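You operate a simulated robot arm through the tools that you are given. There is no shell and no other tool. Be economical: measure what you need, move in short steps, check, and stop when the job is done.

The job below is to be done with a simulated two-armed robot. You get a single attempt, and the scene is never put back.

Task
Hold the paint pail, stir the skin in, then pour paint to about the roller tray's fill line.
Fine: stand the stirrer in its pot and the pail back, spill nothing. Set down upright: paint pail.
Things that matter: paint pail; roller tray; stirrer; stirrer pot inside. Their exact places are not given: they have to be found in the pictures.

Only the result counts: the job must be done as asked and must still hold three seconds after the hand-in. Knocking over, shifting, dropping, spilling or breaking anything else fails it.

Robot
Two 6-joint arms with two-finger parallel grippers on one trunk, on a base that drives. Base frame: it is fixed to the floor where the robot stands at the start and does not move with it; the origin is under the middle of the robot, x ahead of it, y to its left, z up. Lengths are in mm, angles in rad, forces in N, time in s.
The left shoulder is at the start at [70, 166, 1227], the right one opposite. With the tool pointing down near the work surface each hand reaches from about 720 to 860 mm from the robot's upright axis, wherever it stands, measured 20 degrees to its own side. Places, roughly: roller tray [500, -100, 800]; stirrer pot inside [500, 200, 800]. Payload 3.91 kg a hand.
The tool frame of a hand sits at the grasp point between the pads (the TCP): z along the fingers, y along the line on which they close. The tips reach 30 mm beyond it. Largest opening 110 mm; finger width 20, thickness 10; the body of the gripper, 48 by 112 mm, starts 55 mm behind the TCP.
Orientation is that of the tool frame in the base frame, as [roll, pitch, yaw] about the fixed x, y, z axes, in that order (R = Rz(yaw) Ry(pitch) Rx(roll)). With the fingers straight down and closing along the base's y, the tool's x points along the base's -x, its y along +y and its z along -z.

Tools
- The arms move only by the tool drive_tool. It takes "left_motion", "right_motion" or both (then of equal length, played together; a hand with none holds still); each is text: rows parted by semicolons, each of 7 numbers parted by spaces: the turn, a rotation vector about the tool's x, y, z in rad, then the shift along the tool's x, y, z in mm, then the finger opening in mm, from 0 to 110. In form: rx ry rz x y z hand; .... A call has 1 to 8 rows; each row shifts and turns the commanded pose from where the row before left it, along the tool's axes as they then stand. Each row takes 0.2 s and may step no farther than 50 mm and 0.15 rad from the row before; otherwise, or with a gripper value out of range, the whole call is refused. A pose out of reach is approached as far as the arm can. The call stops where the force on the tool passes 40 N (or 10 N more than at its start, if that is more) or the arm is blocked; 0.2 s more then pass. The fingers move at their own pace (about 108 mm/s each) and stop on an object; they squeeze with about 31 N. The grip force told is the motor's: it shows also when the fingers shut on nothing. Time passes only in rows, and 0.2 s behind the last, so rows that do not move let the fingers close. The reply holds the time, the measured pose of the TCP, the force on the tool along the base axes, the opening and the grip force, in the units named above and with some noise, with the torque about the TCP (base axes, N m) and any sound that the robot's microphone picked up, and new pictures: "show" is both (left out), scene, wrist or none (wrist: the cameras of the hands that moved).
- Cameras (640 x 400 px; columns grow to the right, rows downward): "scene" is now at [112.1, 47.2, 1439]; the picture's right is [0.60, -0.80, 0.00], its down [-0.67, -0.50, -0.55] and it looks along [0.44, 0.33, -0.84] (base axes); focal length 214 px, centre (320, 200). "left" rides on the left gripper at [77, -7, -114] in its tool frame; the picture's right is [0.09, 1.00, 0.00], its down [-0.80, 0.07, -0.59] and it looks along [-0.59, 0.05, 0.80] (tool axes); focal length 270 px, centre (320, 200). "right" rides on the right gripper at [77, 7, -114] in its tool frame; the picture's right is [-0.09, 1.00, 0.00], its down [-0.80, -0.07, -0.60] and it looks along [-0.59, -0.05, 0.80] (tool axes); focal length 270 px, centre (320, 200).
- raise_lower(by): slides the trunk up (or, below 0, down) by that many mm; the arms and the scene camera ride with it, the base frame stays. It gives what a move gives, with no picture.
- steer(legs): drives the robot by 1 to 6 legs, each [ahead, left, turn to the left] in mm, mm and rad, along the robot's own axes; the way and the turn of a leg run together, so that a leg with both is an arc; at most 1500 mm and 3.142 rad a leg. The arms and the cameras ride along, it lands a little off, and it stops where it bumps. It gives what a move gives, and a new picture of the scene camera.
- pan_tilt(pan, tilt): turns the head with the scene camera to pan (to the left, within 1.501 rad either way) and tilt (down, from -0.506 to 1.204), counted from straight ahead of the robot. It gives what a move gives, and a new picture of the scene camera.
- locate(camera, pixels): for up to 12 pixels [column, row] of the newest picture of that camera ("zoom" is the newest enlarged one), the place [x, y, z] in the base frame of the surface seen there, good to about 2 mm, but the place of the scene camera against the robot may be out by one fixed shift of up to 18 mm in any direction. It takes no simulated time.
- zoom(camera, box): a new picture of the part [left, top, right, bottom] of that camera's present view, enlarged. It takes no simulated time.
- hand_in(): hands the job in; it is judged then, once.

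Work in short steps. Measure before you move; look again where a grasp or a placing could have gone wrong, and mend it. You have 80 turns and 260 pictures in all, those below and enlarged ones among them. Open the grippers and draw the arms clear of the work before you hand the job in, unless the task says otherwise; then end with one line.

The tools are called after "Call:" as name(argument=value, ...) on one line, values as JSON. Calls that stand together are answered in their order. drive_tool: Moves the arms, as the interface text tells. Its arguments: {"type":"object","properties":{"left_motion":{"type":"string"},"right_motion":{"type":"string"},"show":{"type":"string","enum":["both","scene","wrist","none"]}},"required":[]} The other tools are called the same way: raise_lower (by) slides the trunk up or down; steer (legs) drives the base; pan_tilt (pan, tilt) turns the head that bears the scene camera; locate (camera, pixels) gives the place of the surface under pixels of a picture; zoom (camera, box) takes an enlarged picture of a part of a camera's view; hand_in () hands the job in.

At the start:

```text
time_s: 0.0
left_ee_pos: [398.9, 503.5, 1204.0]
left_ee_rot: [3.142, 0.0, -3.14]
left_force: [-0.4, 0.4, 0.0]
left_ft_torque: [0.0, 0.03, 0.01]
left_gripper_width: 110.0
left_gripper_force: 0.1
right_ee_pos: [98.5, -312.0, 274.1]
right_ee_rot: [-3.065, 0.104, -3.107]
right_force: [0.2, 0.1, -0.4]
right_ft_torque: [0.01, 0.0, -0.01]
right_gripper_width: 109.9
right_gripper_force: 0.0
trunk travel left (down, up): [-723.0, 217.0]
robot x, y, heading: [-0.6, 3.6, 0.0]
head pan, tilt: [0.642, 0.99]
```

scene: 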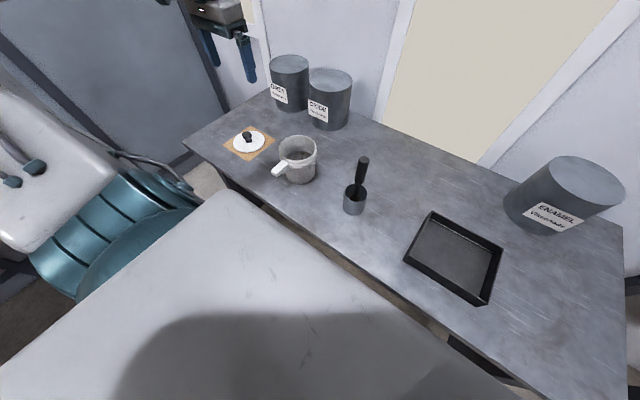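
right: 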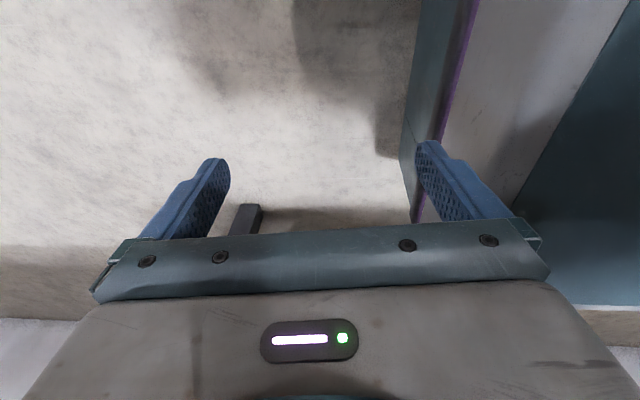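
left: 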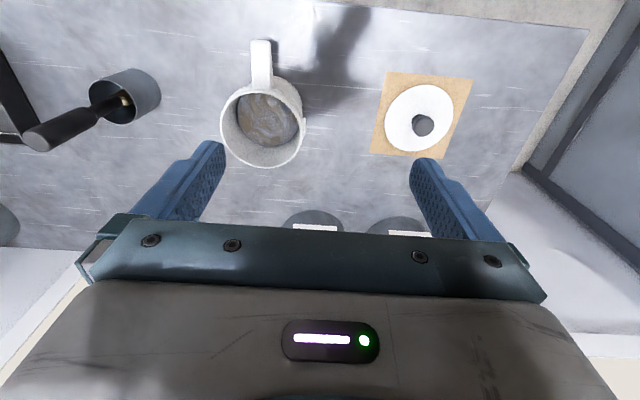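

The scene shows the pail at about (297,160), the stirrer and pot at (355,195), the tray at (453,257) and a lid at (248,142). I'll enlarge and measure these first.

Call:
zoom(camera="scene", box=[220, 100, 540, 300])

Call:
zoom(camera="left", box=[60, 0, 500, 275])

Call:
locate(camera="scene", pixels=[[297, 152], [280, 168], [316, 146], [281, 142], [362, 160], [354, 205], [453, 257], [433, 212], [502, 247], [405, 260], [482, 303], [250, 280]])

Call:
locate(camera="left", pixels=[[262, 44], [264, 80], [222, 120], [302, 115], [262, 165], [265, 120], [40, 138], [105, 95], [125, 72], [160, 95], [125, 100], [340, 60]])

```text
2.00 times, centred on (380, 200) of scene
```

zoom: 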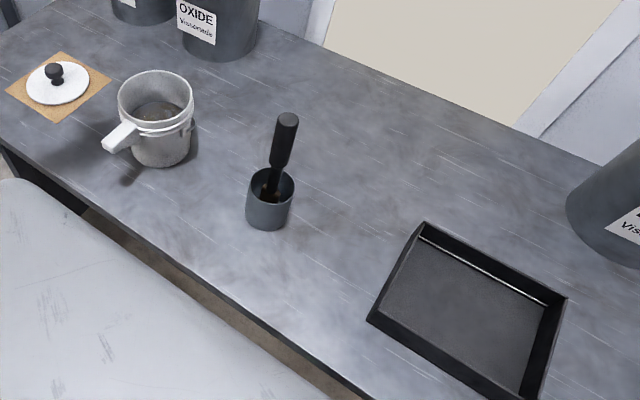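

```text
1.45 times, centred on (280, 138) of left
```

zoom: 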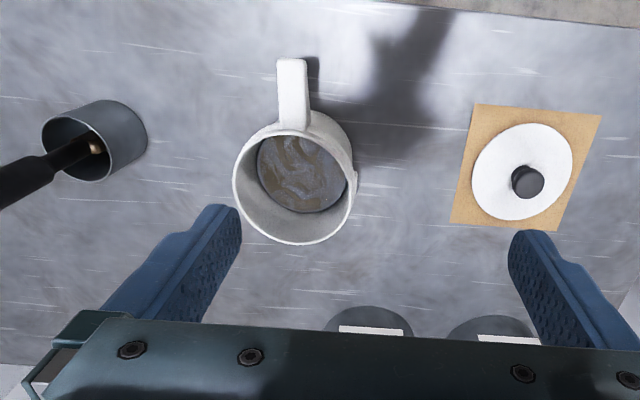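

```text
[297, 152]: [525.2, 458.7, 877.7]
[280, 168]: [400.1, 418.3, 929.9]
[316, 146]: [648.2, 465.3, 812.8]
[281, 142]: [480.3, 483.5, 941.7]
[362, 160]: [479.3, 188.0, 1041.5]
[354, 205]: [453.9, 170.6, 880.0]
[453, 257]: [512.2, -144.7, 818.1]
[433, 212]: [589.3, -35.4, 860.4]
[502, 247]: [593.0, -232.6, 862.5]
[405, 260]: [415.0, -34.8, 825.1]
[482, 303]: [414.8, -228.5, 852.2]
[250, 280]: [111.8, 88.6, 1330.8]
```

```text
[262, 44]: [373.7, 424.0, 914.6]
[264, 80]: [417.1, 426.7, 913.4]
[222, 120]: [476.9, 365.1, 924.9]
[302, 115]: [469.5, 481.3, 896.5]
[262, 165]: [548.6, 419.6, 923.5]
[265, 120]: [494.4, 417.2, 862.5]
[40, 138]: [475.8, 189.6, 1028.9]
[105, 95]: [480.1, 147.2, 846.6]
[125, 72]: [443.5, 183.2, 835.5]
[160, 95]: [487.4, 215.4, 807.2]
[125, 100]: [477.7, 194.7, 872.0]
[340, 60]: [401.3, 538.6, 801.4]
```

Wrist depths put the pail rim near (485,422,924) with its handle toward -x, and the stirrer top near (476,190,1030). The reach ring means I must back off, so I'll look at the surroundings before driving.

Call:
pan_tilt(pan=1.4, tilt=0.7)

Call:
pan_tilt(pan=-1.4, tilt=0.7)

Call:
pan_tilt(pan=0.3, tilt=0.9)

```text
time_s: 1.1
left_ee_pos: [397.6, 503.9, 1204.3]
left_ee_rot: [-3.141, 0.0, 3.141]
left_force: [-0.3, 0.3, 0.5]
left_ft_torque: [0.0, -0.01, 0.0]
left_gripper_width: 110.1
left_gripper_force: 0.1
right_ee_pos: [98.8, -311.6, 274.6]
right_ee_rot: [-3.062, 0.106, -3.109]
right_force: [0.4, 0.3, -0.2]
right_ft_torque: [0.02, -0.05, 0.03]
right_gripper_width: 109.9
right_gripper_force: 0.0
trunk travel left (down, up): [-723.0, 217.0]
robot x, y, heading: [-0.1, 6.0, -0.001]
head pan, tilt: [1.4, 0.7]
```

scene: 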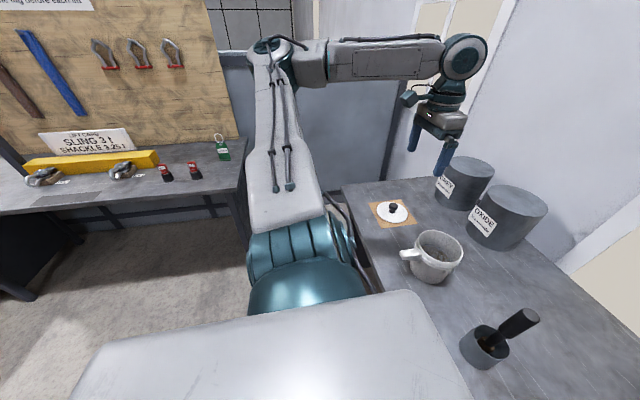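

```text
time_s: 3.6
left_ee_pos: [397.8, 503.2, 1204.9]
left_ee_rot: [-3.141, 0.001, -3.141]
left_force: [-0.4, -0.8, -0.6]
left_ft_torque: [-0.01, 0.0, 0.02]
left_gripper_width: 110.0
left_gripper_force: 0.0
right_ee_pos: [98.4, -312.1, 275.0]
right_ee_rot: [-3.064, 0.103, -3.107]
right_force: [0.4, 0.3, 0.3]
right_ft_torque: [0.04, -0.02, 0.01]
right_gripper_width: 110.1
right_gripper_force: 0.1
trunk travel left (down, up): [-723.0, 217.0]
robot x, y, heading: [2.8, -0.2, 0.001]
head pan, tilt: [-1.4, 0.7]
```

scene: 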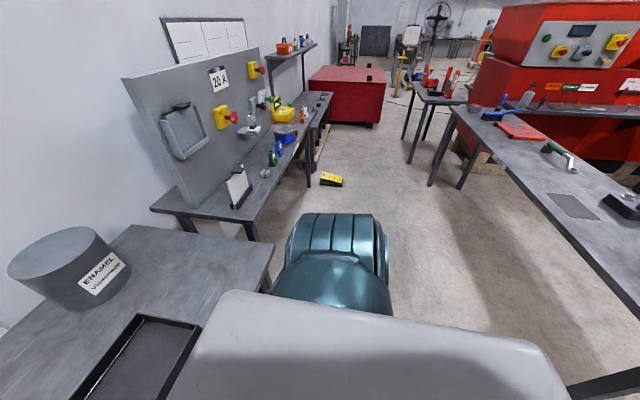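

```text
time_s: 5.3
left_ee_pos: [397.4, 502.4, 1204.6]
left_ee_rot: [3.14, -0.001, 3.141]
left_force: [-0.4, 0.1, 0.2]
left_ft_torque: [-0.03, 0.02, 0.0]
left_gripper_width: 110.0
left_gripper_force: 0.0
right_ee_pos: [98.0, -311.8, 275.1]
right_ee_rot: [-3.064, 0.105, -3.108]
right_force: [-0.2, 0.9, 0.2]
right_ft_torque: [0.01, 0.03, 0.0]
right_gripper_width: 110.1
right_gripper_force: 0.1
trunk travel left (down, up): [-723.0, 217.0]
robot x, y, heading: [2.6, 3.8, 0.001]
head pan, tilt: [0.3, 0.901]
```

scene: 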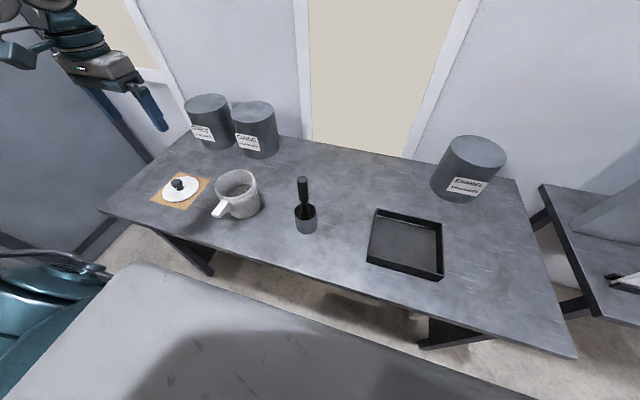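

I need clearances: the space behind the robot, the left bench and the bench front edge. I'll measure these in each head direction.

Call:
locate(camera="scene", pixels=[[98, 210], [576, 355], [320, 282], [20, 120], [160, 40], [231, 187], [303, 182], [407, 245], [187, 183], [380, 30]])

Call:
pan_tilt(pan=-1.4, tilt=0.7)

Call:
locate(camera="scene", pixels=[[450, 110], [625, 300], [545, 205], [635, 370], [180, 215], [250, 240], [330, 180], [275, 245]])

Call:
pan_tilt(pan=1.4, tilt=0.7)

Call:
locate(camera="scene", pixels=[[240, 200], [20, 210], [40, 295], [225, 150], [345, 190], [360, 120], [140, 240], [435, 238]])

```text
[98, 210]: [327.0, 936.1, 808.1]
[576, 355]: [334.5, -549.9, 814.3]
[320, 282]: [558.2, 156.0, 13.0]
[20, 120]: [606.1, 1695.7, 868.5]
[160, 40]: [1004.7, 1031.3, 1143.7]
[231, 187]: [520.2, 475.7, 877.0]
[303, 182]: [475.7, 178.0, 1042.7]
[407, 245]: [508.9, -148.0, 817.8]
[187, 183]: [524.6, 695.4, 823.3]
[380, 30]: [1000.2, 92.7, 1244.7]
```

```text
time_s: 7.0
left_ee_pos: [396.9, 502.7, 1204.3]
left_ee_rot: [-3.142, 0.001, -3.141]
left_force: [-0.1, 0.0, 0.8]
left_ft_torque: [-0.01, 0.02, 0.02]
left_gripper_width: 110.1
left_gripper_force: 0.0
right_ee_pos: [98.5, -311.7, 275.8]
right_ee_rot: [-3.062, 0.104, -3.109]
right_force: [0.8, 0.5, 0.1]
right_ft_torque: [0.02, -0.05, 0.0]
right_gripper_width: 110.1
right_gripper_force: 0.1
trunk travel left (down, up): [-723.0, 217.0]
robot x, y, heading: [-2.7, 0.9, 0.004]
head pan, tilt: [-1.4, 0.7]
```

scene: 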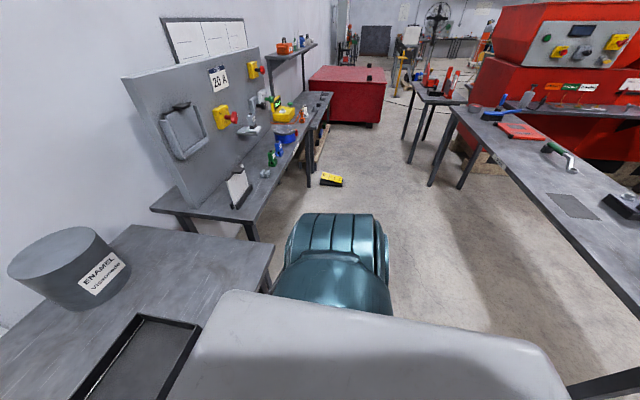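

```text
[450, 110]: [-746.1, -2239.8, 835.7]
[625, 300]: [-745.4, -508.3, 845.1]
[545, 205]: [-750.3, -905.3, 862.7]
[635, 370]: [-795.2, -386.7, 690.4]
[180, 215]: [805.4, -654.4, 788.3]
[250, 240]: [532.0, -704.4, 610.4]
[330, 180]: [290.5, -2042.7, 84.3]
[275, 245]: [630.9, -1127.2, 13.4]
```

```text
time_s: 9.5
left_ee_pos: [397.0, 503.1, 1204.8]
left_ee_rot: [3.142, 0.001, 3.141]
left_force: [-0.6, 0.1, -0.1]
left_ft_torque: [0.01, 0.01, 0.01]
left_gripper_width: 109.9
left_gripper_force: 0.0
right_ee_pos: [98.0, -312.4, 274.8]
right_ee_rot: [-3.063, 0.106, -3.108]
right_force: [0.1, 0.7, 0.7]
right_ft_torque: [0.01, -0.01, -0.01]
right_gripper_width: 110.1
right_gripper_force: 0.0
trunk travel left (down, up): [-723.0, 217.0]
robot x, y, heading: [-3.1, -3.1, 0.005]
head pan, tilt: [1.4, 0.7]
```

scene: 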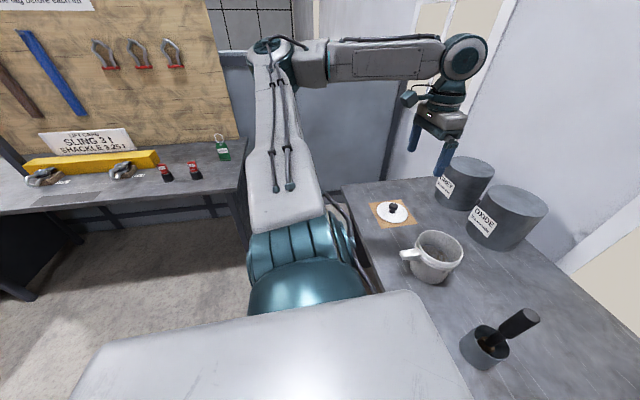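

```text
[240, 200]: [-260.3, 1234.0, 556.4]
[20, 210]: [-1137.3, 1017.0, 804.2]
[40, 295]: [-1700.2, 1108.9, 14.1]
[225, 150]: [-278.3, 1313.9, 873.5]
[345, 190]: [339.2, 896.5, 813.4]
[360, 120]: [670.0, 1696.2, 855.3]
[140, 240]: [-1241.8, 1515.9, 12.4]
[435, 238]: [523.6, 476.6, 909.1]
```

Behind is clear to x≈-745, and the bench front edge is at x≈327. I back off 250 mm and shift 200 mm left so both hands can work around the pail.

Call:
steer(legs=[[-250, 0, 0], [0, 200, 0]])

Call:
pan_tilt(pan=0.2, tilt=0.75)

Call:
drive_tool(right_motion="0 0 0 0 0 -50 110; 0 0 0 0 0 -50 110; 0 0 0 0 0 -50 110; 0 0 0 0 0 -50 110; 0 0 0 0 0 -50 110; 0 0 0 0 0 -50 110; 0 0 0 0 0 -50 110; 0 0 0 0 0 -50 110", left_motion="0 0 0 -40 0 0 110; 0 0 0 -40 0 0 110; 0 0 0 -40 0 0 110; 0 0 0 -40 0 0 110; 0 0 0 -30 0 20 110; 0 0 0 0 -30 20 110; 0 0 0 0 -40 20 110; 0 0 0 0 -40 20 110")

```text
time_s: 12.6
left_ee_pos: [137.6, 702.1, 1206.2]
left_ee_rot: [3.14, 0.002, -3.137]
left_force: [-0.2, -0.3, 0.5]
left_ft_torque: [0.01, -0.02, 0.02]
left_gripper_width: 110.1
left_gripper_force: 0.0
right_ee_pos: [-159.0, -112.7, 273.9]
right_ee_rot: [-3.063, 0.107, -3.104]
right_force: [-0.4, 0.8, 0.6]
right_ft_torque: [0.0, -0.01, 0.0]
right_gripper_width: 110.0
right_gripper_force: 0.0
trunk travel left (down, up): [-723.0, 217.0]
robot x, y, heading: [-257.1, 200.6, 0.004]
head pan, tilt: [1.4, 0.7]
```

scene: 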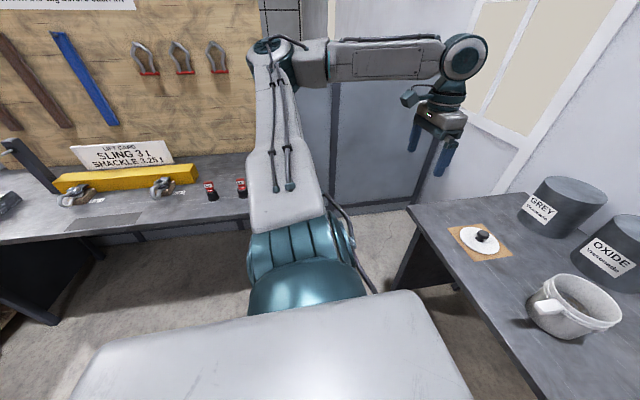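

```text
time_s: 14.0
left_ee_pos: [137.8, 703.2, 1204.5]
left_ee_rot: [-3.141, -0.001, -3.138]
left_force: [-0.5, -0.1, -0.1]
left_ft_torque: [0.0, -0.04, 0.0]
left_gripper_width: 110.2
left_gripper_force: 0.1
right_ee_pos: [-159.6, -112.5, 275.1]
right_ee_rot: [-3.061, 0.105, -3.106]
right_force: [-1.0, 1.4, 0.2]
right_ft_torque: [-0.01, 0.0, 0.0]
right_gripper_width: 109.7
right_gripper_force: 0.1
trunk travel left (down, up): [-723.0, 217.0]
robot x, y, heading: [-260.5, 200.1, 0.005]
head pan, tilt: [0.201, 0.75]
```

scene: 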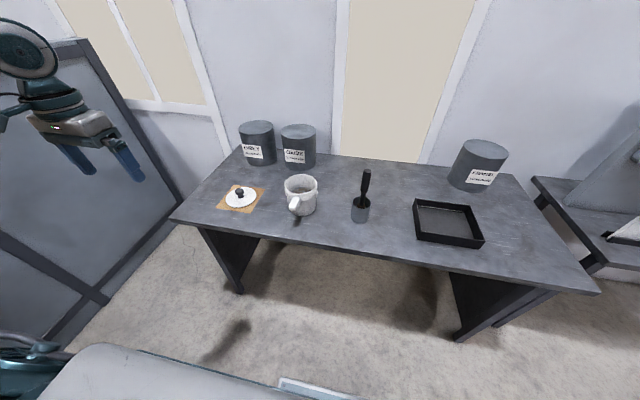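

```text
time_s: 15.8
left_ee_pos: [285.8, 638.4, 1117.1]
left_ee_rot: [3.14, 0.0, -3.138]
left_force: [1.1, -0.2, -0.7]
left_ft_torque: [0.03, 0.01, 0.0]
left_gripper_width: 110.0
left_gripper_force: 0.0
left hand out of reach, approached as far as the arm can: row 6, 7, 8
right_ee_pos: [-201.3, -82.1, 671.1]
right_ee_rot: [-3.061, 0.105, -3.106]
right_force: [-0.2, -1.3, 0.8]
right_ft_torque: [0.0, 0.01, 0.0]
right_gripper_width: 110.3
right_gripper_force: 0.1
trunk travel left (down, up): [-723.0, 217.0]
robot x, y, heading: [-256.0, 198.2, 0.003]
head pan, tilt: [0.201, 0.75]
```

scene: 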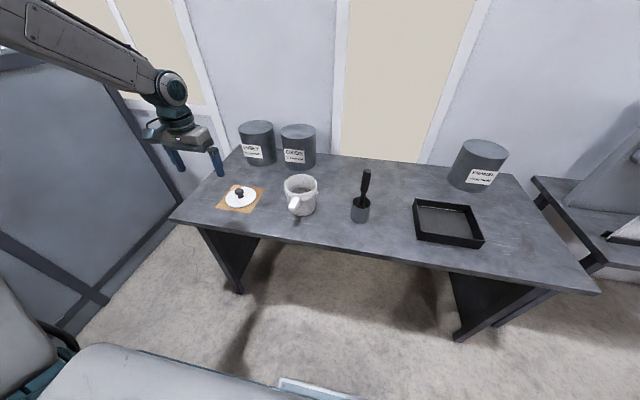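
right: 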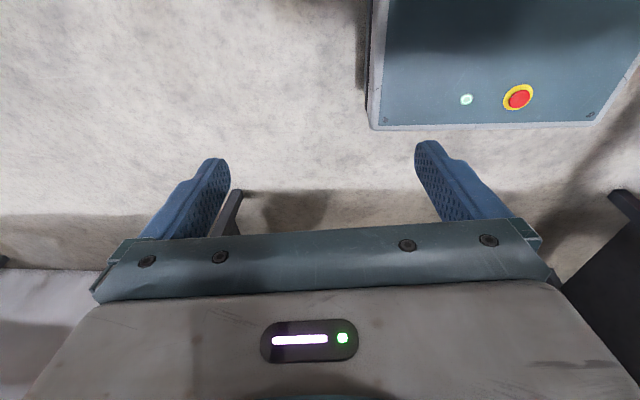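
left: 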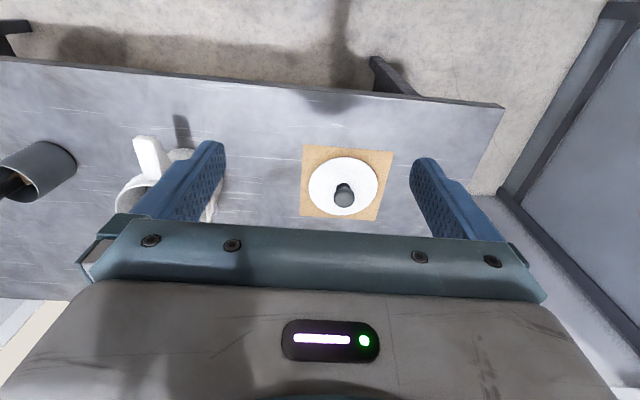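

The left hand's reach is limited inward at this trunk height. I raise and advance the right hand and lift the left, then lower the trunk so both arms work in a better range.

Call:
drive_tool(right_motion="0 0 0 0 0 -50 110; 0 0 0 0 0 -50 110; 0 0 0 0 -20 -45 110; 0 0 0 0 -20 -45 110; 0 0 0 0 -20 -45 110; 0 0 0 0 -20 -45 110; 0 0 0 0 -20 -45 110; 0 0 0 0 -20 -45 110", left_motion="0 0 0 0 0 -20 110; 0 0 0 0 0 -20 110; 0 0 0 0 0 -20 110; 0 0 0 0 0 -20 110; 0 0 0 0 0 -10 110; 0 0 0 0 0 -10 110; 0 0 0 0 0 0 110; 0 0 0 0 0 0 110", show="none")

Call:
drive_tool(right_motion="0 0 0 -50 0 0 110; 0 0 0 -50 0 0 110; 0 0 0 -50 0 0 110; 0 0 0 -50 0 0 110; 0 0 0 -50 0 0 110; 0 0 0 -50 0 0 110; 0 0 0 -50 0 0 110; 0 0 0 -50 0 0 110", show="scene")

```text
time_s: 17.6
left_ee_pos: [278.1, 650.5, 1212.6]
left_ee_rot: [3.141, -0.001, -3.14]
left_force: [0.6, -0.5, -0.5]
left_ft_torque: [0.0, 0.06, 0.0]
left_gripper_width: 109.8
left_gripper_force: 0.1
left hand out of reach, approached as far as the arm can: row 2, 3, 4, 6
right_ee_pos: [-127.3, -168.9, 783.2]
right_ee_rot: [-3.063, 0.101, -3.104]
right_force: [0.8, 0.4, -0.5]
right_ft_torque: [-0.03, 0.0, -0.03]
right_gripper_width: 110.0
right_gripper_force: 0.0
right hand out of reach, approached as far as the arm can: row 1, 2, 3, 4, 5, 6, 7, 8
trunk travel left (down, up): [-723.0, 217.0]
robot x, y, heading: [-257.5, 201.0, -0.001]
head pan, tilt: [0.201, 0.75]
```

```text
time_s: 19.4
left_ee_pos: [277.1, 653.2, 1209.6]
left_ee_rot: [-3.14, -0.002, -3.138]
left_force: [-0.4, 0.2, 0.1]
left_ft_torque: [0.01, 0.03, 0.04]
left_gripper_width: 110.0
left_gripper_force: 0.1
right_ee_pos: [270.1, -152.3, 825.8]
right_ee_rot: [-3.061, 0.105, -3.103]
right_force: [1.0, -0.9, -0.2]
right_ft_torque: [0.01, 0.03, -0.04]
right_gripper_width: 109.9
right_gripper_force: 0.1
trunk travel left (down, up): [-723.0, 217.0]
robot x, y, heading: [-254.1, 199.7, 0.004]
head pan, tilt: [0.201, 0.75]
```

scene: 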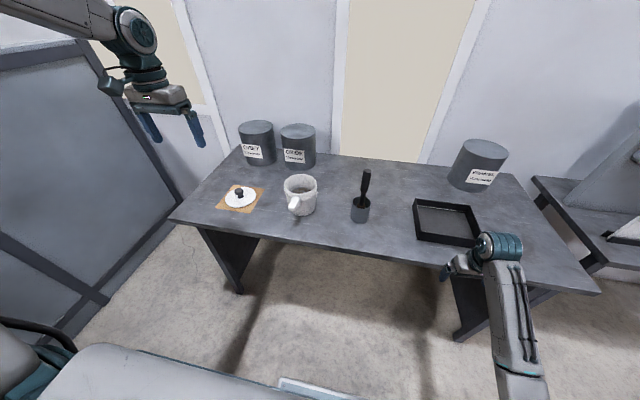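

The right hand sits at (270,-152,826), just in front of the bench edge. I raise it straight up before anything else.

Call:
drive_tool(right_motion="0 0 0 10 0 -45 110; 0 0 0 0 0 -50 110; 0 0 0 0 0 -50 110; 0 0 0 0 0 -50 110; 0 0 0 0 0 -50 110; 0 0 0 0 0 -50 110; 0 0 0 0 0 -50 110; 0 0 0 0 0 -50 110", show="scene")

```text
time_s: 21.2
left_ee_pos: [273.2, 652.6, 1212.9]
left_ee_rot: [-3.139, 0.001, -3.14]
left_force: [0.0, -0.6, -0.2]
left_ft_torque: [0.01, 0.01, 0.04]
left_gripper_width: 110.0
left_gripper_force: 0.1
right_ee_pos: [172.9, -256.9, 1052.5]
right_ee_rot: [-3.065, 0.109, -3.106]
right_force: [-0.1, 0.0, -0.3]
right_ft_torque: [0.0, -0.02, -0.03]
right_gripper_width: 109.9
right_gripper_force: 0.0
right hand out of reach, approached as far as the arm can: row 1, 2, 3, 4, 5, 6, 7, 8
trunk travel left (down, up): [-723.0, 217.0]
robot x, y, heading: [-258.3, 196.8, 0.003]
head pan, tilt: [0.201, 0.75]
```

scene: 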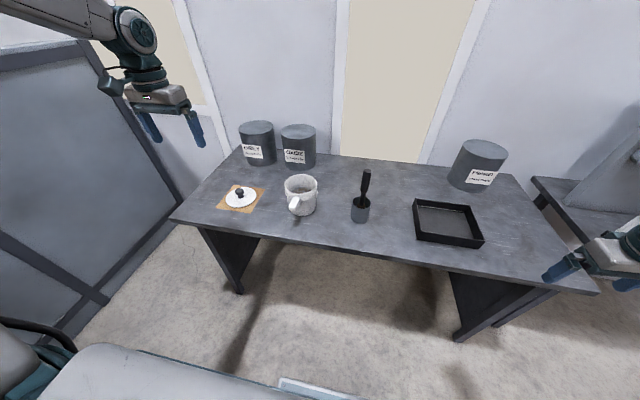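

The arms need the pail about 750–800 mm ahead of the axis. I drive to about (-320, 370), then look again.

Call:
steer(legs=[[-62, 0, 0], [0, 170, 0]])

Call:
drive_tool(left_motion="0 -0.15 0 0 -40 0 110; 0 -0.15 0 0 -40 0 110; 0 -0.15 0 0 -40 0 110; 0 -0.15 0 0 -40 0 110; 0 -0.15 0 0 -40 0 110; 0 -0.15 0 0 -40 0 110; 0 -0.15 0 0 -40 0 110; 0 -0.15 0 0 -40 0 110", right_motion="0 0 0 -50 0 0 110; 0 0 0 -50 0 0 110; 0 0 0 -50 0 0 110; 0 0 0 -50 0 0 110; 0 0 0 -40 30 0 110; 0 0 0 -30 40 0 110; 0 0 0 -30 40 0 110; 0 0 0 0 40 0 110")

```text
time_s: 23.2
left_ee_pos: [212.5, 816.5, 1213.0]
left_ee_rot: [3.14, 0.0, -3.138]
left_force: [0.1, -0.5, -0.6]
left_ft_torque: [0.05, 0.01, 0.0]
left_gripper_width: 110.1
left_gripper_force: 0.1
right_ee_pos: [114.7, -91.5, 1050.1]
right_ee_rot: [-3.067, 0.107, -3.103]
right_force: [-0.9, 0.0, -0.3]
right_ft_torque: [0.01, 0.01, 0.01]
right_gripper_width: 110.0
right_gripper_force: 0.0
trunk travel left (down, up): [-723.0, 217.0]
robot x, y, heading: [-318.1, 368.0, 0.002]
head pan, tilt: [0.201, 0.75]
```

scene: 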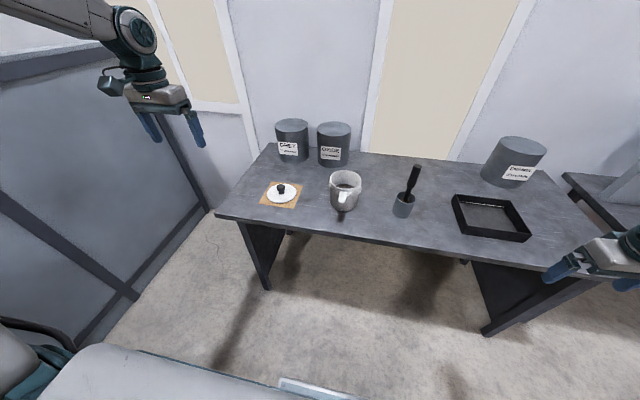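

```text
time_s: 25.0
left_ee_pos: [194.6, 683.1, 1198.1]
left_ee_rot: [-3.131, 1.202, -3.13]
left_force: [0.3, 0.1, -0.2]
left_ft_torque: [0.0, -0.01, 0.0]
left_gripper_width: 109.9
left_gripper_force: 0.0
left hand out of reach, approached as far as the arm can: row 1, 2, 3, 4, 5, 6, 7, 8
right_ee_pos: [287.2, -83.6, 911.7]
right_ee_rot: [-3.063, 0.111, -3.103]
right_force: [-0.2, 0.7, -0.2]
right_ft_torque: [-0.01, -0.02, 0.01]
right_gripper_width: 109.8
right_gripper_force: 0.1
right hand out of reach, approached as far as the arm can: row 1, 2, 3, 4, 5, 6, 7, 8
trunk travel left (down, up): [-723.0, 217.0]
robot x, y, heading: [-317.9, 369.5, 0.006]
head pan, tilt: [0.201, 0.75]
```

scene: 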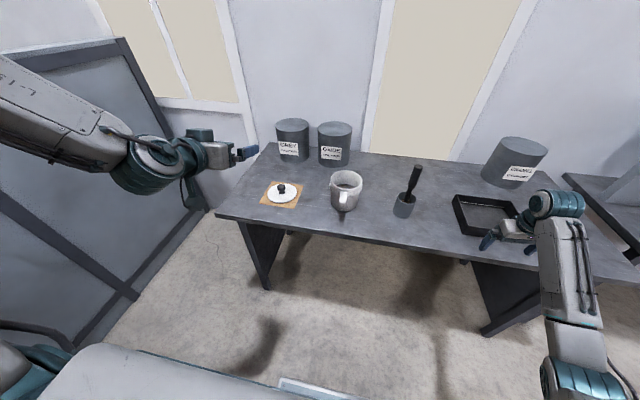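
right: 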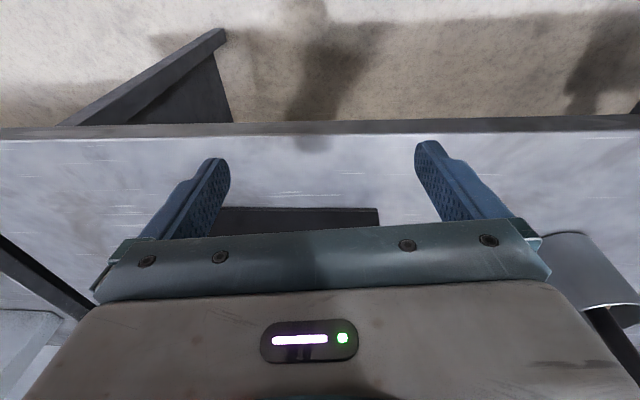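
left: 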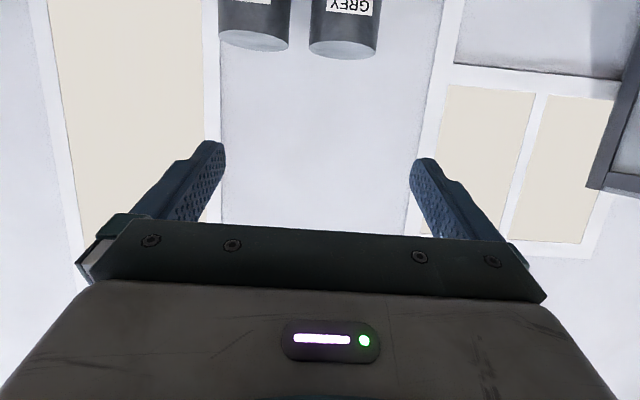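

The right hand sank to z 911 while moving forward, so I need to know the right arm's shape. I'll locate points along it.

Call:
locate(camera="scene", pixels=[[575, 390], [555, 330], [550, 250], [560, 200], [520, 228], [60, 90], [140, 165], [195, 150], [10, 75], [20, 370]])

Call:
pan_tilt(pan=-0.9, tilt=0.7)

Call:
locate(camera="scene", pixels=[[320, 200], [200, 200], [250, 250], [320, 320], [400, 300], [300, 260]])

```text
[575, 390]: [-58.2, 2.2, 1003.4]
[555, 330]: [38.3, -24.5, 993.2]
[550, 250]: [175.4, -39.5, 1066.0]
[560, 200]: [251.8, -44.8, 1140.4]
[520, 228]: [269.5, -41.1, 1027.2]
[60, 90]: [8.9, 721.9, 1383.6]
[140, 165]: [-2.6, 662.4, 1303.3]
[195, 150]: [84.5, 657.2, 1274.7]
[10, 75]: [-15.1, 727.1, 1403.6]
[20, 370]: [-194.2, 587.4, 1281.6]
```

```text
time_s: 26.3
left_ee_pos: [192.7, 681.6, 1199.5]
left_ee_rot: [-3.137, 1.199, -3.134]
left_force: [-0.2, -0.3, -0.2]
left_ft_torque: [-0.02, -0.03, -0.03]
left_gripper_width: 109.8
left_gripper_force: 0.1
right_ee_pos: [287.2, -84.6, 912.9]
right_ee_rot: [-3.063, 0.112, -3.104]
right_force: [0.4, 0.1, 0.9]
right_ft_torque: [0.0, 0.03, -0.01]
right_gripper_width: 110.1
right_gripper_force: 0.0
trunk travel left (down, up): [-723.0, 217.0]
robot x, y, heading: [-319.0, 364.5, 0.002]
head pan, tilt: [-0.901, 0.7]
```

scene: 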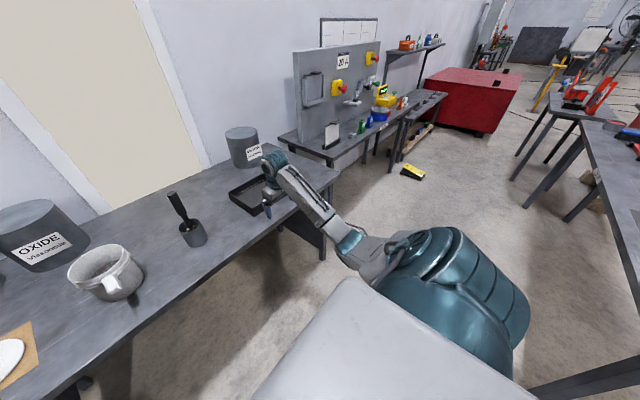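

```text
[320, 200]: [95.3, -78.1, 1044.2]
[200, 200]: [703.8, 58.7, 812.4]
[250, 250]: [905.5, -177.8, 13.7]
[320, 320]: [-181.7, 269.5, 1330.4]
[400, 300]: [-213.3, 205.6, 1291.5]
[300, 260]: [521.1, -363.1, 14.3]
```

The right arm is elbow-down, with its elbow near (-58,2,1000), and the left is elbow-up. So the right hand will take the handle from the front with a near-horizontal tool, and the left will stir from above. I tilt the right hand forward and turn the left back to pointing down.

Call:
drive_tool(right_motion="0 -0.14 0 0 0 -10 110; 0 -0.14 0 0 0 -10 110; 0 -0.14 0 0 0 -10 110; 0 -0.14 0 0 0 -10 110; 0 -0.14 0 0 0 -10 110; 0 -0.14 0 0 0 -10 110; 0 -0.14 0 0 0 -10 110; 0 -0.14 0 0 0 -10 110", left_motion="0 0.15 0 0 -20 0 110; 0 0.15 0 0 -20 0 110; 0 0.15 0 0 -20 0 110; 0 0.15 0 -20 0 0 110; 0 0.15 0 -20 0 0 110; 0 0.15 0 -30 0 0 110; 0 0.15 0 -30 0 0 110; 0 0.15 0 -30 0 0 110", show="scene")

Call:
steer(legs=[[0, -85, 0], [49, 0, 0]])

Call:
pan_tilt(pan=0.1, tilt=0.8)

```text
time_s: 28.1
left_ee_pos: [204.9, 814.6, 1210.9]
left_ee_rot: [-3.138, -0.002, -3.136]
left_force: [-0.2, 0.3, -0.8]
left_ft_torque: [-0.02, 0.01, -0.05]
left_gripper_width: 110.1
left_gripper_force: 0.2
left hand out of reach, approached as far as the arm can: row 1, 2, 3, 4, 5, 6, 7, 8
right_ee_pos: [242.4, -78.1, 975.6]
right_ee_rot: [-2.914, 1.22, -2.894]
right_force: [-0.1, -0.3, -0.8]
right_ft_torque: [0.02, 0.02, -0.01]
right_gripper_width: 109.7
right_gripper_force: 0.1
trunk travel left (down, up): [-723.0, 217.0]
robot x, y, heading: [-321.0, 366.6, 0.005]
head pan, tilt: [-0.901, 0.7]
```

scene: 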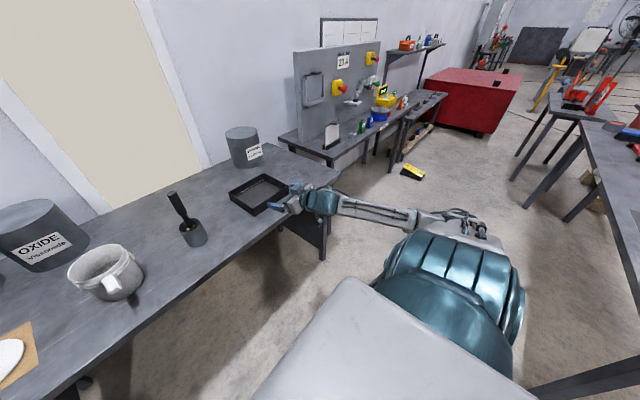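

```text
time_s: 29.8
left_ee_pos: [244.8, 730.8, 1214.4]
left_ee_rot: [-3.139, 0.009, -3.137]
left_force: [-1.3, 0.3, -0.2]
left_ft_torque: [-0.04, -0.08, -0.04]
left_gripper_width: 110.2
left_gripper_force: 0.0
right_ee_pos: [284.9, -160.9, 979.5]
right_ee_rot: [-2.906, 1.224, -2.887]
right_force: [-0.5, 0.1, -0.1]
right_ft_torque: [-0.02, 0.01, -0.01]
right_gripper_width: 110.1
right_gripper_force: 0.1
trunk travel left (down, up): [-723.0, 217.0]
robot x, y, heading: [-273.5, 282.1, 0.007]
head pan, tilt: [-0.901, 0.7]
```

scene: 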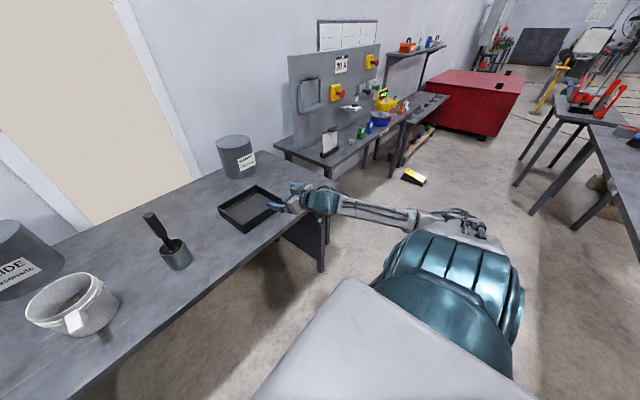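

```text
time_s: 31.0
left_ee_pos: [252.5, 728.9, 1211.7]
left_ee_rot: [-3.139, 0.002, -3.137]
left_force: [-0.8, 0.0, -0.2]
left_ft_torque: [-0.01, -0.02, -0.01]
left_gripper_width: 110.0
left_gripper_force: 0.0
right_ee_pos: [289.7, -163.8, 976.7]
right_ee_rot: [-2.916, 1.218, -2.898]
right_force: [0.2, 0.6, 0.4]
right_ft_torque: [-0.03, 0.0, 0.03]
right_gripper_width: 110.0
right_gripper_force: 0.0
trunk travel left (down, up): [-723.0, 217.0]
robot x, y, heading: [-269.2, 285.3, 0.005]
head pan, tilt: [0.099, 0.799]
```

scene: 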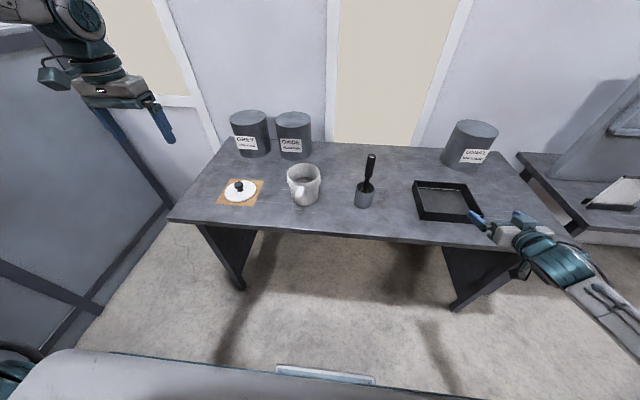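

The left hand seems azimuth-limited with fixed yaw. I test yawing it with the arm while moving forward and inward, toward the stirrer.

Call:
drive_tool(left_motion="0 0 0.1 -35 -20 0 110; 0 0 0.1 -35 -20 0 110; 0 0 0.1 -35 -20 0 110; 0 0 0.1 -35 -20 0 110; 0 0 0 -30 -20 0 110; 0 0 0 -30 -20 0 110; 0 0 0 0 -20 0 110; 0 0 0 0 -20 0 110", show="both")

```text
time_s: 32.8
left_ee_pos: [244.4, 710.4, 1165.6]
left_ee_rot: [-3.14, 0.005, 2.748]
left_force: [0.0, 0.0, -0.5]
left_ft_torque: [0.03, 0.0, 0.01]
left_gripper_width: 110.1
left_gripper_force: 0.1
left hand out of reach, approached as far as the arm can: row 1, 2, 3, 4, 5, 6, 7, 8
right_ee_pos: [288.9, -164.2, 975.2]
right_ee_rot: [-2.918, 1.22, -2.896]
right_force: [-0.2, 0.5, -0.3]
right_ft_torque: [0.01, -0.01, 0.02]
right_gripper_width: 109.9
right_gripper_force: 0.1
trunk travel left (down, up): [-723.0, 217.0]
robot x, y, heading: [-276.4, 280.3, 0.008]
head pan, tilt: [0.099, 0.799]
```

scene: 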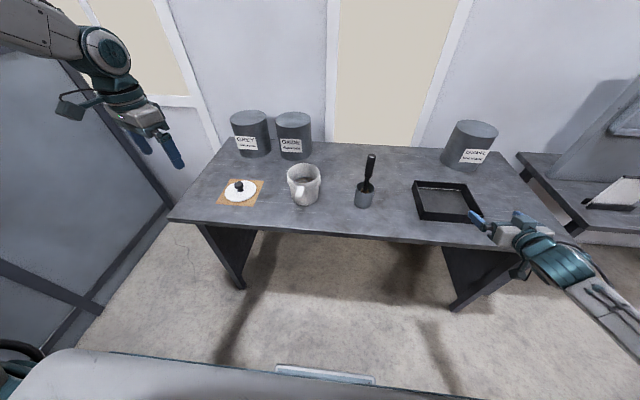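
left: 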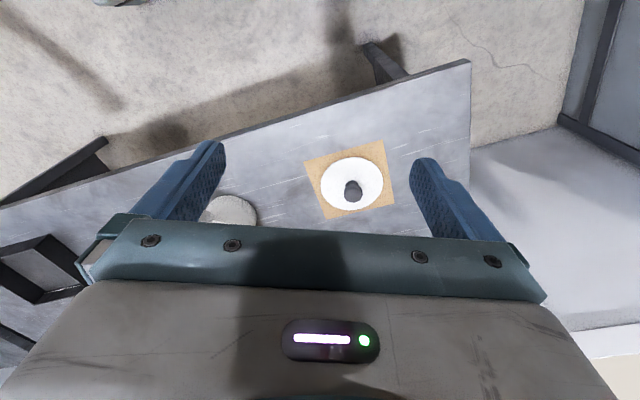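

The hand drops when pushed forward, so high tool-down poses are limited by the wrist and I should go lower as I extend. I move the left hand toward the stirrer, descending gently.

Call:
drive_tool(left_motion="0 0 0 -39.5 -19.3 14 110; 0 0 0 -39.5 -19.3 14 110; 0 0 0 -39.5 -19.3 14 110; 0 0 0 -39.5 -19.3 14 110; 0 0 0 -39.5 -19.3 14 110; 0 0 0 -39.5 -19.3 14 110; 0 0 0 -39.5 -19.3 0 110; 0 0 0 -39.5 -19.3 0 110", show="wrist")

```text
time_s: 34.6
left_ee_pos: [257.1, 706.5, 1078.2]
left_ee_rot: [-3.139, 0.002, 2.746]
left_force: [0.0, -0.3, -1.0]
left_ft_torque: [-0.01, -0.04, 0.0]
left_gripper_width: 109.9
left_gripper_force: 0.0
left hand out of reach, approached as far as the arm can: row 1, 2, 3, 4, 5, 6, 7, 8
right_ee_pos: [289.8, -164.7, 975.9]
right_ee_rot: [-2.917, 1.22, -2.897]
right_force: [-0.1, -0.3, 0.1]
right_ft_torque: [0.02, -0.01, -0.01]
right_gripper_width: 110.1
right_gripper_force: 0.3
trunk travel left (down, up): [-723.0, 217.0]
robot x, y, heading: [-269.4, 282.1, 0.007]
head pan, tilt: [0.099, 0.799]
```

left: 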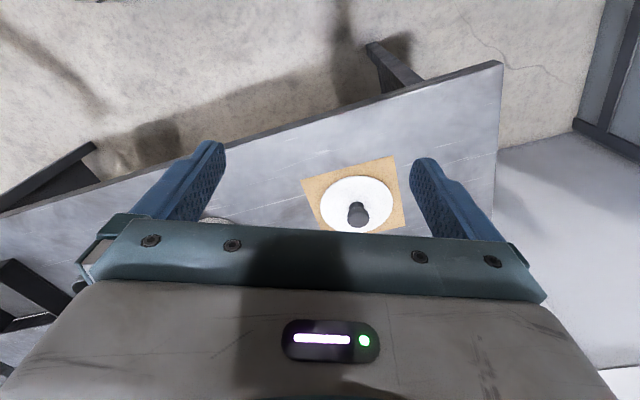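

The left hand barely moved in x and y at this height, so the limit looks dependent on height or azimuth. I test going lower, then straight ahead along base x.

Call:
drive_tool(left_motion="0 0 0 -37 15.4 15 110; 0 0 0 -37 15.4 15 110; 0 0 0 -37 15.4 15 110; 0 0 0 -37 15.4 15 110; 0 0 0 -37 15.4 15 110; 0 0 0 -15.4 -37 0 110; 0 0 0 -15.4 -37 0 110; 0 0 0 -15.4 -37 0 110", show="scene")

```text
time_s: 36.4
left_ee_pos: [297.3, 740.5, 1007.4]
left_ee_rot: [-3.138, 0.006, 2.746]
left_force: [-0.4, 0.1, -0.4]
left_ft_torque: [0.03, -0.01, 0.01]
left_gripper_width: 110.2
left_gripper_force: 0.1
left hand out of reach, approached as far as the arm can: row 1, 2, 3, 4, 5, 6, 7, 8
right_ee_pos: [288.8, -163.7, 975.9]
right_ee_rot: [-2.916, 1.219, -2.897]
right_force: [0.2, 0.6, -0.1]
right_ft_torque: [-0.02, 0.02, -0.01]
right_gripper_width: 109.9
right_gripper_force: 0.0
trunk travel left (down, up): [-723.0, 217.0]
robot x, y, heading: [-270.3, 278.5, 0.003]
head pan, tilt: [0.099, 0.799]
```

scene: 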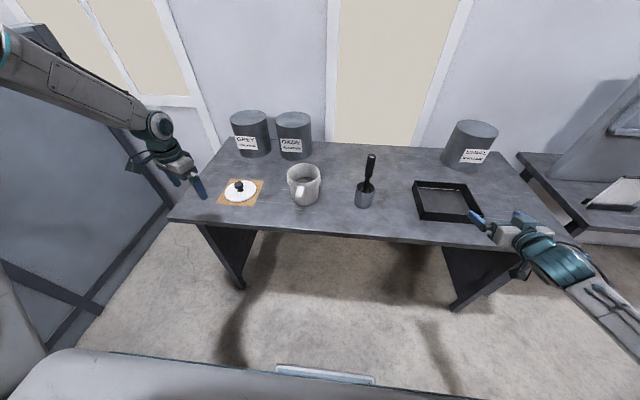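

The left azimuth stays near 30° from its shoulder. I test how far the right hand, with its tilted tool, can come inward along +y in front of the bench.

Call:
drive_tool(right_motion="0 0 0 0 48 0 110; 0 0 0 0 48 0 110; 0 0 0 0 48 0 110; 0 0 0 0 48 0 110; 0 0 0 0 48 0 110; 0 0 0 0 48 0 110; 0 0 0 0 48 0 110; 0 0 0 0 48 0 110", show="scene")

```text
time_s: 38.0
left_ee_pos: [297.1, 738.3, 1007.4]
left_ee_rot: [3.141, 0.002, 2.748]
left_force: [0.2, -0.3, 0.3]
left_ft_torque: [0.0, 0.02, 0.01]
left_gripper_width: 110.2
left_gripper_force: 0.1
right_ee_pos: [291.9, 88.8, 942.5]
right_ee_rot: [-2.502, 1.165, -2.504]
right_force: [0.4, -0.5, -0.6]
right_ft_torque: [0.02, 0.03, 0.03]
right_gripper_width: 109.8
right_gripper_force: 0.0
right hand out of reach, approached as far as the arm can: row 7
trunk travel left (down, up): [-723.0, 217.0]
robot x, y, heading: [-274.5, 280.2, 0.007]
head pan, tilt: [0.099, 0.799]
stopped in row 7 (right hand): the arm was blocked; the commanded pose is now the measured one
```

scene: 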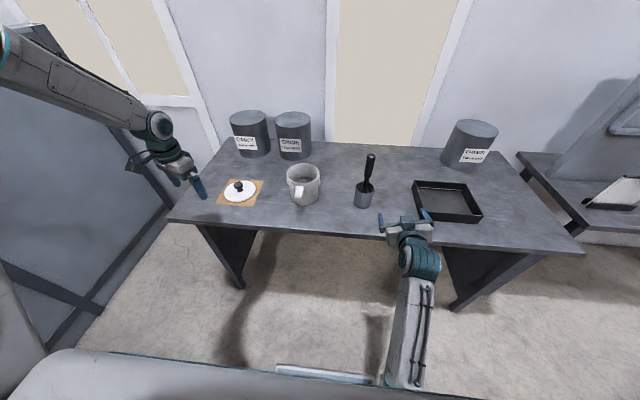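

The right hand came inward freely to y=89 and then something blocked it, probably its own trunk. I'll measure the right arm's links to understand its geometry.

Call:
locate(camera="scene", pixels=[[405, 385], [410, 340], [415, 290], [420, 255], [408, 228], [20, 70], [70, 90], [120, 110], [158, 125], [20, 300]])

Call:
pan_tilt(pan=-0.5, tilt=1.1)

Call:
pan_tilt(pan=0.9, tilt=0.3)

```text
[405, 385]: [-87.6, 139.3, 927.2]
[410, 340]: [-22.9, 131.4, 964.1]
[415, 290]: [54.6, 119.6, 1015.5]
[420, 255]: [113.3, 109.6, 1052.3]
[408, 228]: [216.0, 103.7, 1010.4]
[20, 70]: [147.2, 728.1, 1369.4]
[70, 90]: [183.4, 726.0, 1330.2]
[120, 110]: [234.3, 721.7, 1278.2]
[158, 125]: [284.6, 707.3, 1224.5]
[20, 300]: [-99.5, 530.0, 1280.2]
```

```text
time_s: 39.0
left_ee_pos: [296.1, 740.9, 1008.5]
left_ee_rot: [-3.139, 0.002, 2.745]
left_force: [-0.3, -0.3, 1.2]
left_ft_torque: [-0.01, 0.0, -0.02]
left_gripper_width: 110.0
left_gripper_force: 0.0
right_ee_pos: [291.3, 90.7, 944.9]
right_ee_rot: [-2.499, 1.164, -2.499]
right_force: [-0.4, -0.1, 0.3]
right_ft_torque: [0.01, -0.01, 0.02]
right_gripper_width: 110.0
right_gripper_force: 0.0
trunk travel left (down, up): [-723.0, 217.0]
robot x, y, heading: [-271.3, 280.6, 0.007]
head pan, tilt: [-0.499, 1.1]
```

scene: 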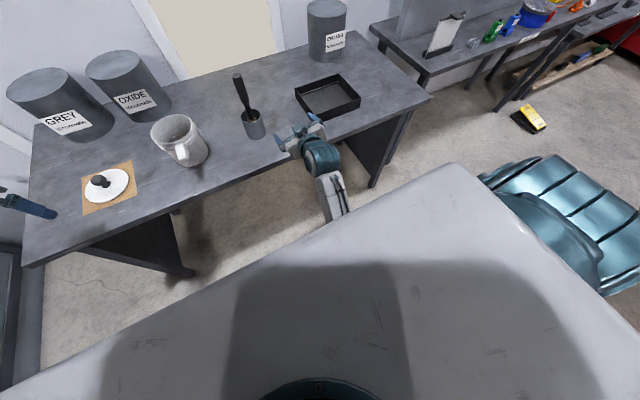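

```text
time_s: 40.5
left_ee_pos: [296.9, 740.9, 1007.8]
left_ee_rot: [-3.141, 0.004, 2.748]
left_force: [-0.3, -0.5, 0.5]
left_ft_torque: [0.01, -0.03, -0.01]
left_gripper_width: 109.7
left_gripper_force: 0.1
right_ee_pos: [289.8, 90.9, 944.4]
right_ee_rot: [-2.5, 1.164, -2.5]
right_force: [-0.2, 0.4, 0.0]
right_ft_torque: [-0.03, -0.01, 0.05]
right_gripper_width: 109.8
right_gripper_force: 0.1
trunk travel left (down, up): [-723.0, 217.0]
robot x, y, heading: [-271.6, 280.3, 0.011]
head pan, tilt: [0.901, 0.3]
```

scene: 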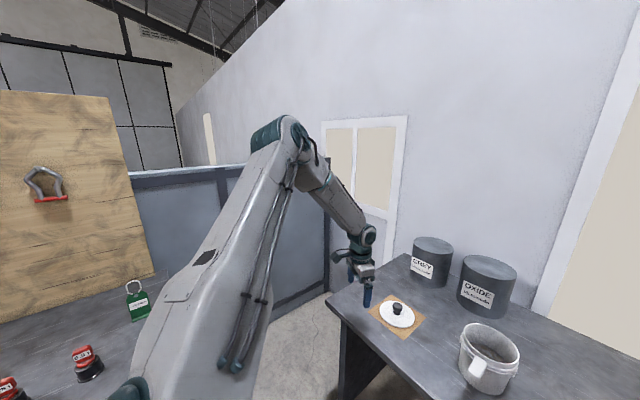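

The left arm's upper link leans outward. I'll measure the elbow and shoulder points in this view to work out the joint axes.

Call:
locate(camera="scene", pixels=[[130, 390], [180, 300], [215, 250], [250, 180], [280, 140], [300, 130], [320, 180], [345, 215], [362, 237], [365, 272], [265, 140], [300, 165]])

Call:
zoom(camera="scene", box=[100, 100, 440, 400])

```text
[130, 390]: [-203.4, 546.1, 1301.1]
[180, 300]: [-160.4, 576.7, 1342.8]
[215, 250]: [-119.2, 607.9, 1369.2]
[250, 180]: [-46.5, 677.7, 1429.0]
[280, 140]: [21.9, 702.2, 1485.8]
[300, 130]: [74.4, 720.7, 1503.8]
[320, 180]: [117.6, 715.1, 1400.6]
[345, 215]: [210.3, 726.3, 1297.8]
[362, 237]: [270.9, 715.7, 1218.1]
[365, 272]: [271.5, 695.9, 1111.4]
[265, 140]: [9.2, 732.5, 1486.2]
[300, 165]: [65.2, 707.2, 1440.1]
```

```text
1.33 times, centred on (270, 250) of scene
```

zoom: 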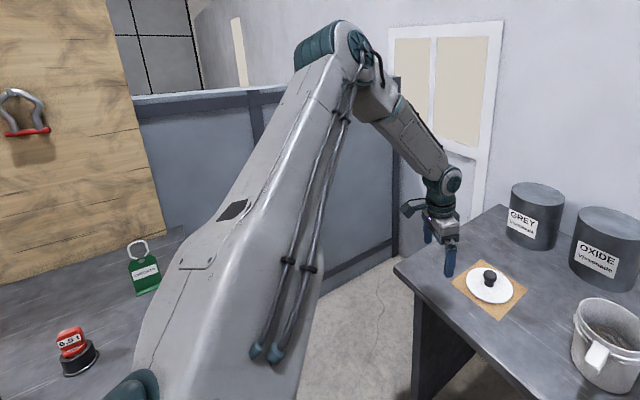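

The blocked point had the right wrist straight ahead of its shoulder at short radius. I back off for free space and test the right hand farther out and inward.

Call:
steer(legs=[[-100, 0, 0]])

Call:
drive_tool(right_motion="0 0 0 -15 -10 30 110; 0 0 0 -15 -10 40 110; 0 0 0 -15 0 40 110; 0 0 0 -15 35 20 110; 0 0 0 0 40 0 110; 0 0 0 0 45 0 110; 0 0 0 0 45 0 110; 0 0 0 0 45 0 110", show="none")

Call:
pan_tilt(pan=-0.3, tilt=0.9)

```text
time_s: 41.7
left_ee_pos: [198.2, 739.9, 1006.2]
left_ee_rot: [-3.139, 0.003, 2.746]
left_force: [-0.2, -0.7, -0.4]
left_ft_torque: [-0.02, -0.01, 0.01]
left_gripper_width: 110.2
left_gripper_force: 0.0
right_ee_pos: [191.9, 89.5, 944.2]
right_ee_rot: [-2.501, 1.164, -2.5]
right_force: [-0.8, 0.2, 0.2]
right_ft_torque: [-0.02, 0.01, 0.02]
right_gripper_width: 110.0
right_gripper_force: 0.0
trunk travel left (down, up): [-723.0, 217.0]
robot x, y, heading: [-374.8, 283.3, 0.009]
head pan, tilt: [0.901, 0.3]
```

scene: 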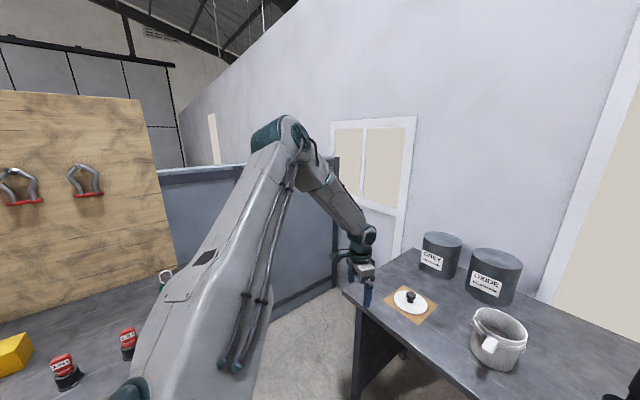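

```text
time_s: 43.1
left_ee_pos: [199.2, 740.5, 1007.4]
left_ee_rot: [-3.14, 0.005, 2.747]
left_force: [-0.1, -0.4, 0.3]
left_ft_torque: [-0.02, 0.02, -0.01]
left_gripper_width: 110.1
left_gripper_force: 0.1
right_ee_pos: [340.7, 109.0, 917.4]
right_ee_rot: [-2.219, 1.058, -2.292]
right_force: [0.2, -0.5, 0.0]
right_ft_torque: [0.02, -0.01, 0.0]
right_gripper_width: 110.0
right_gripper_force: 0.0
right hand out of reach, approached as far as the arm can: row 6, 7
trunk travel left (down, up): [-723.0, 217.0]
robot x, y, heading: [-371.1, 282.0, 0.008]
head pan, tilt: [0.901, 0.3]
stopped in row 7 (right hand): the arm was blocked; the commanded pose is now the measured one
```

```text
time_s: 44.5
left_ee_pos: [197.4, 739.5, 1007.9]
left_ee_rot: [-3.14, 0.005, 2.747]
left_force: [-0.4, 0.6, -0.8]
left_ft_torque: [0.02, 0.04, -0.01]
left_gripper_width: 110.1
left_gripper_force: 0.0
right_ee_pos: [342.5, 110.1, 918.2]
right_ee_rot: [-2.217, 1.057, -2.29]
right_force: [-0.1, -0.6, -0.2]
right_ft_torque: [-0.01, -0.01, 0.04]
right_gripper_width: 109.9
right_gripper_force: 0.0
trunk travel left (down, up): [-723.0, 217.0]
robot x, y, heading: [-368.7, 282.1, 0.007]
head pan, tilt: [-0.3, 0.901]
```

scene: 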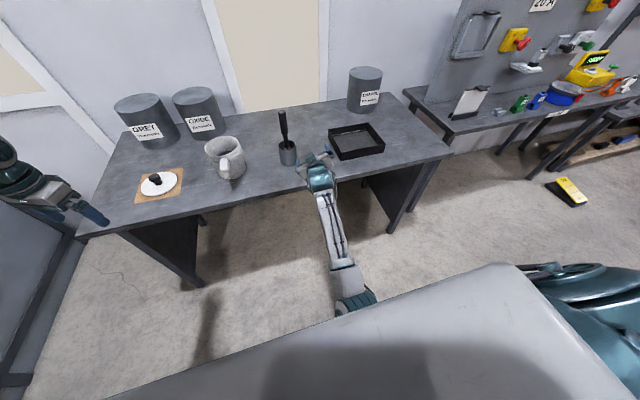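

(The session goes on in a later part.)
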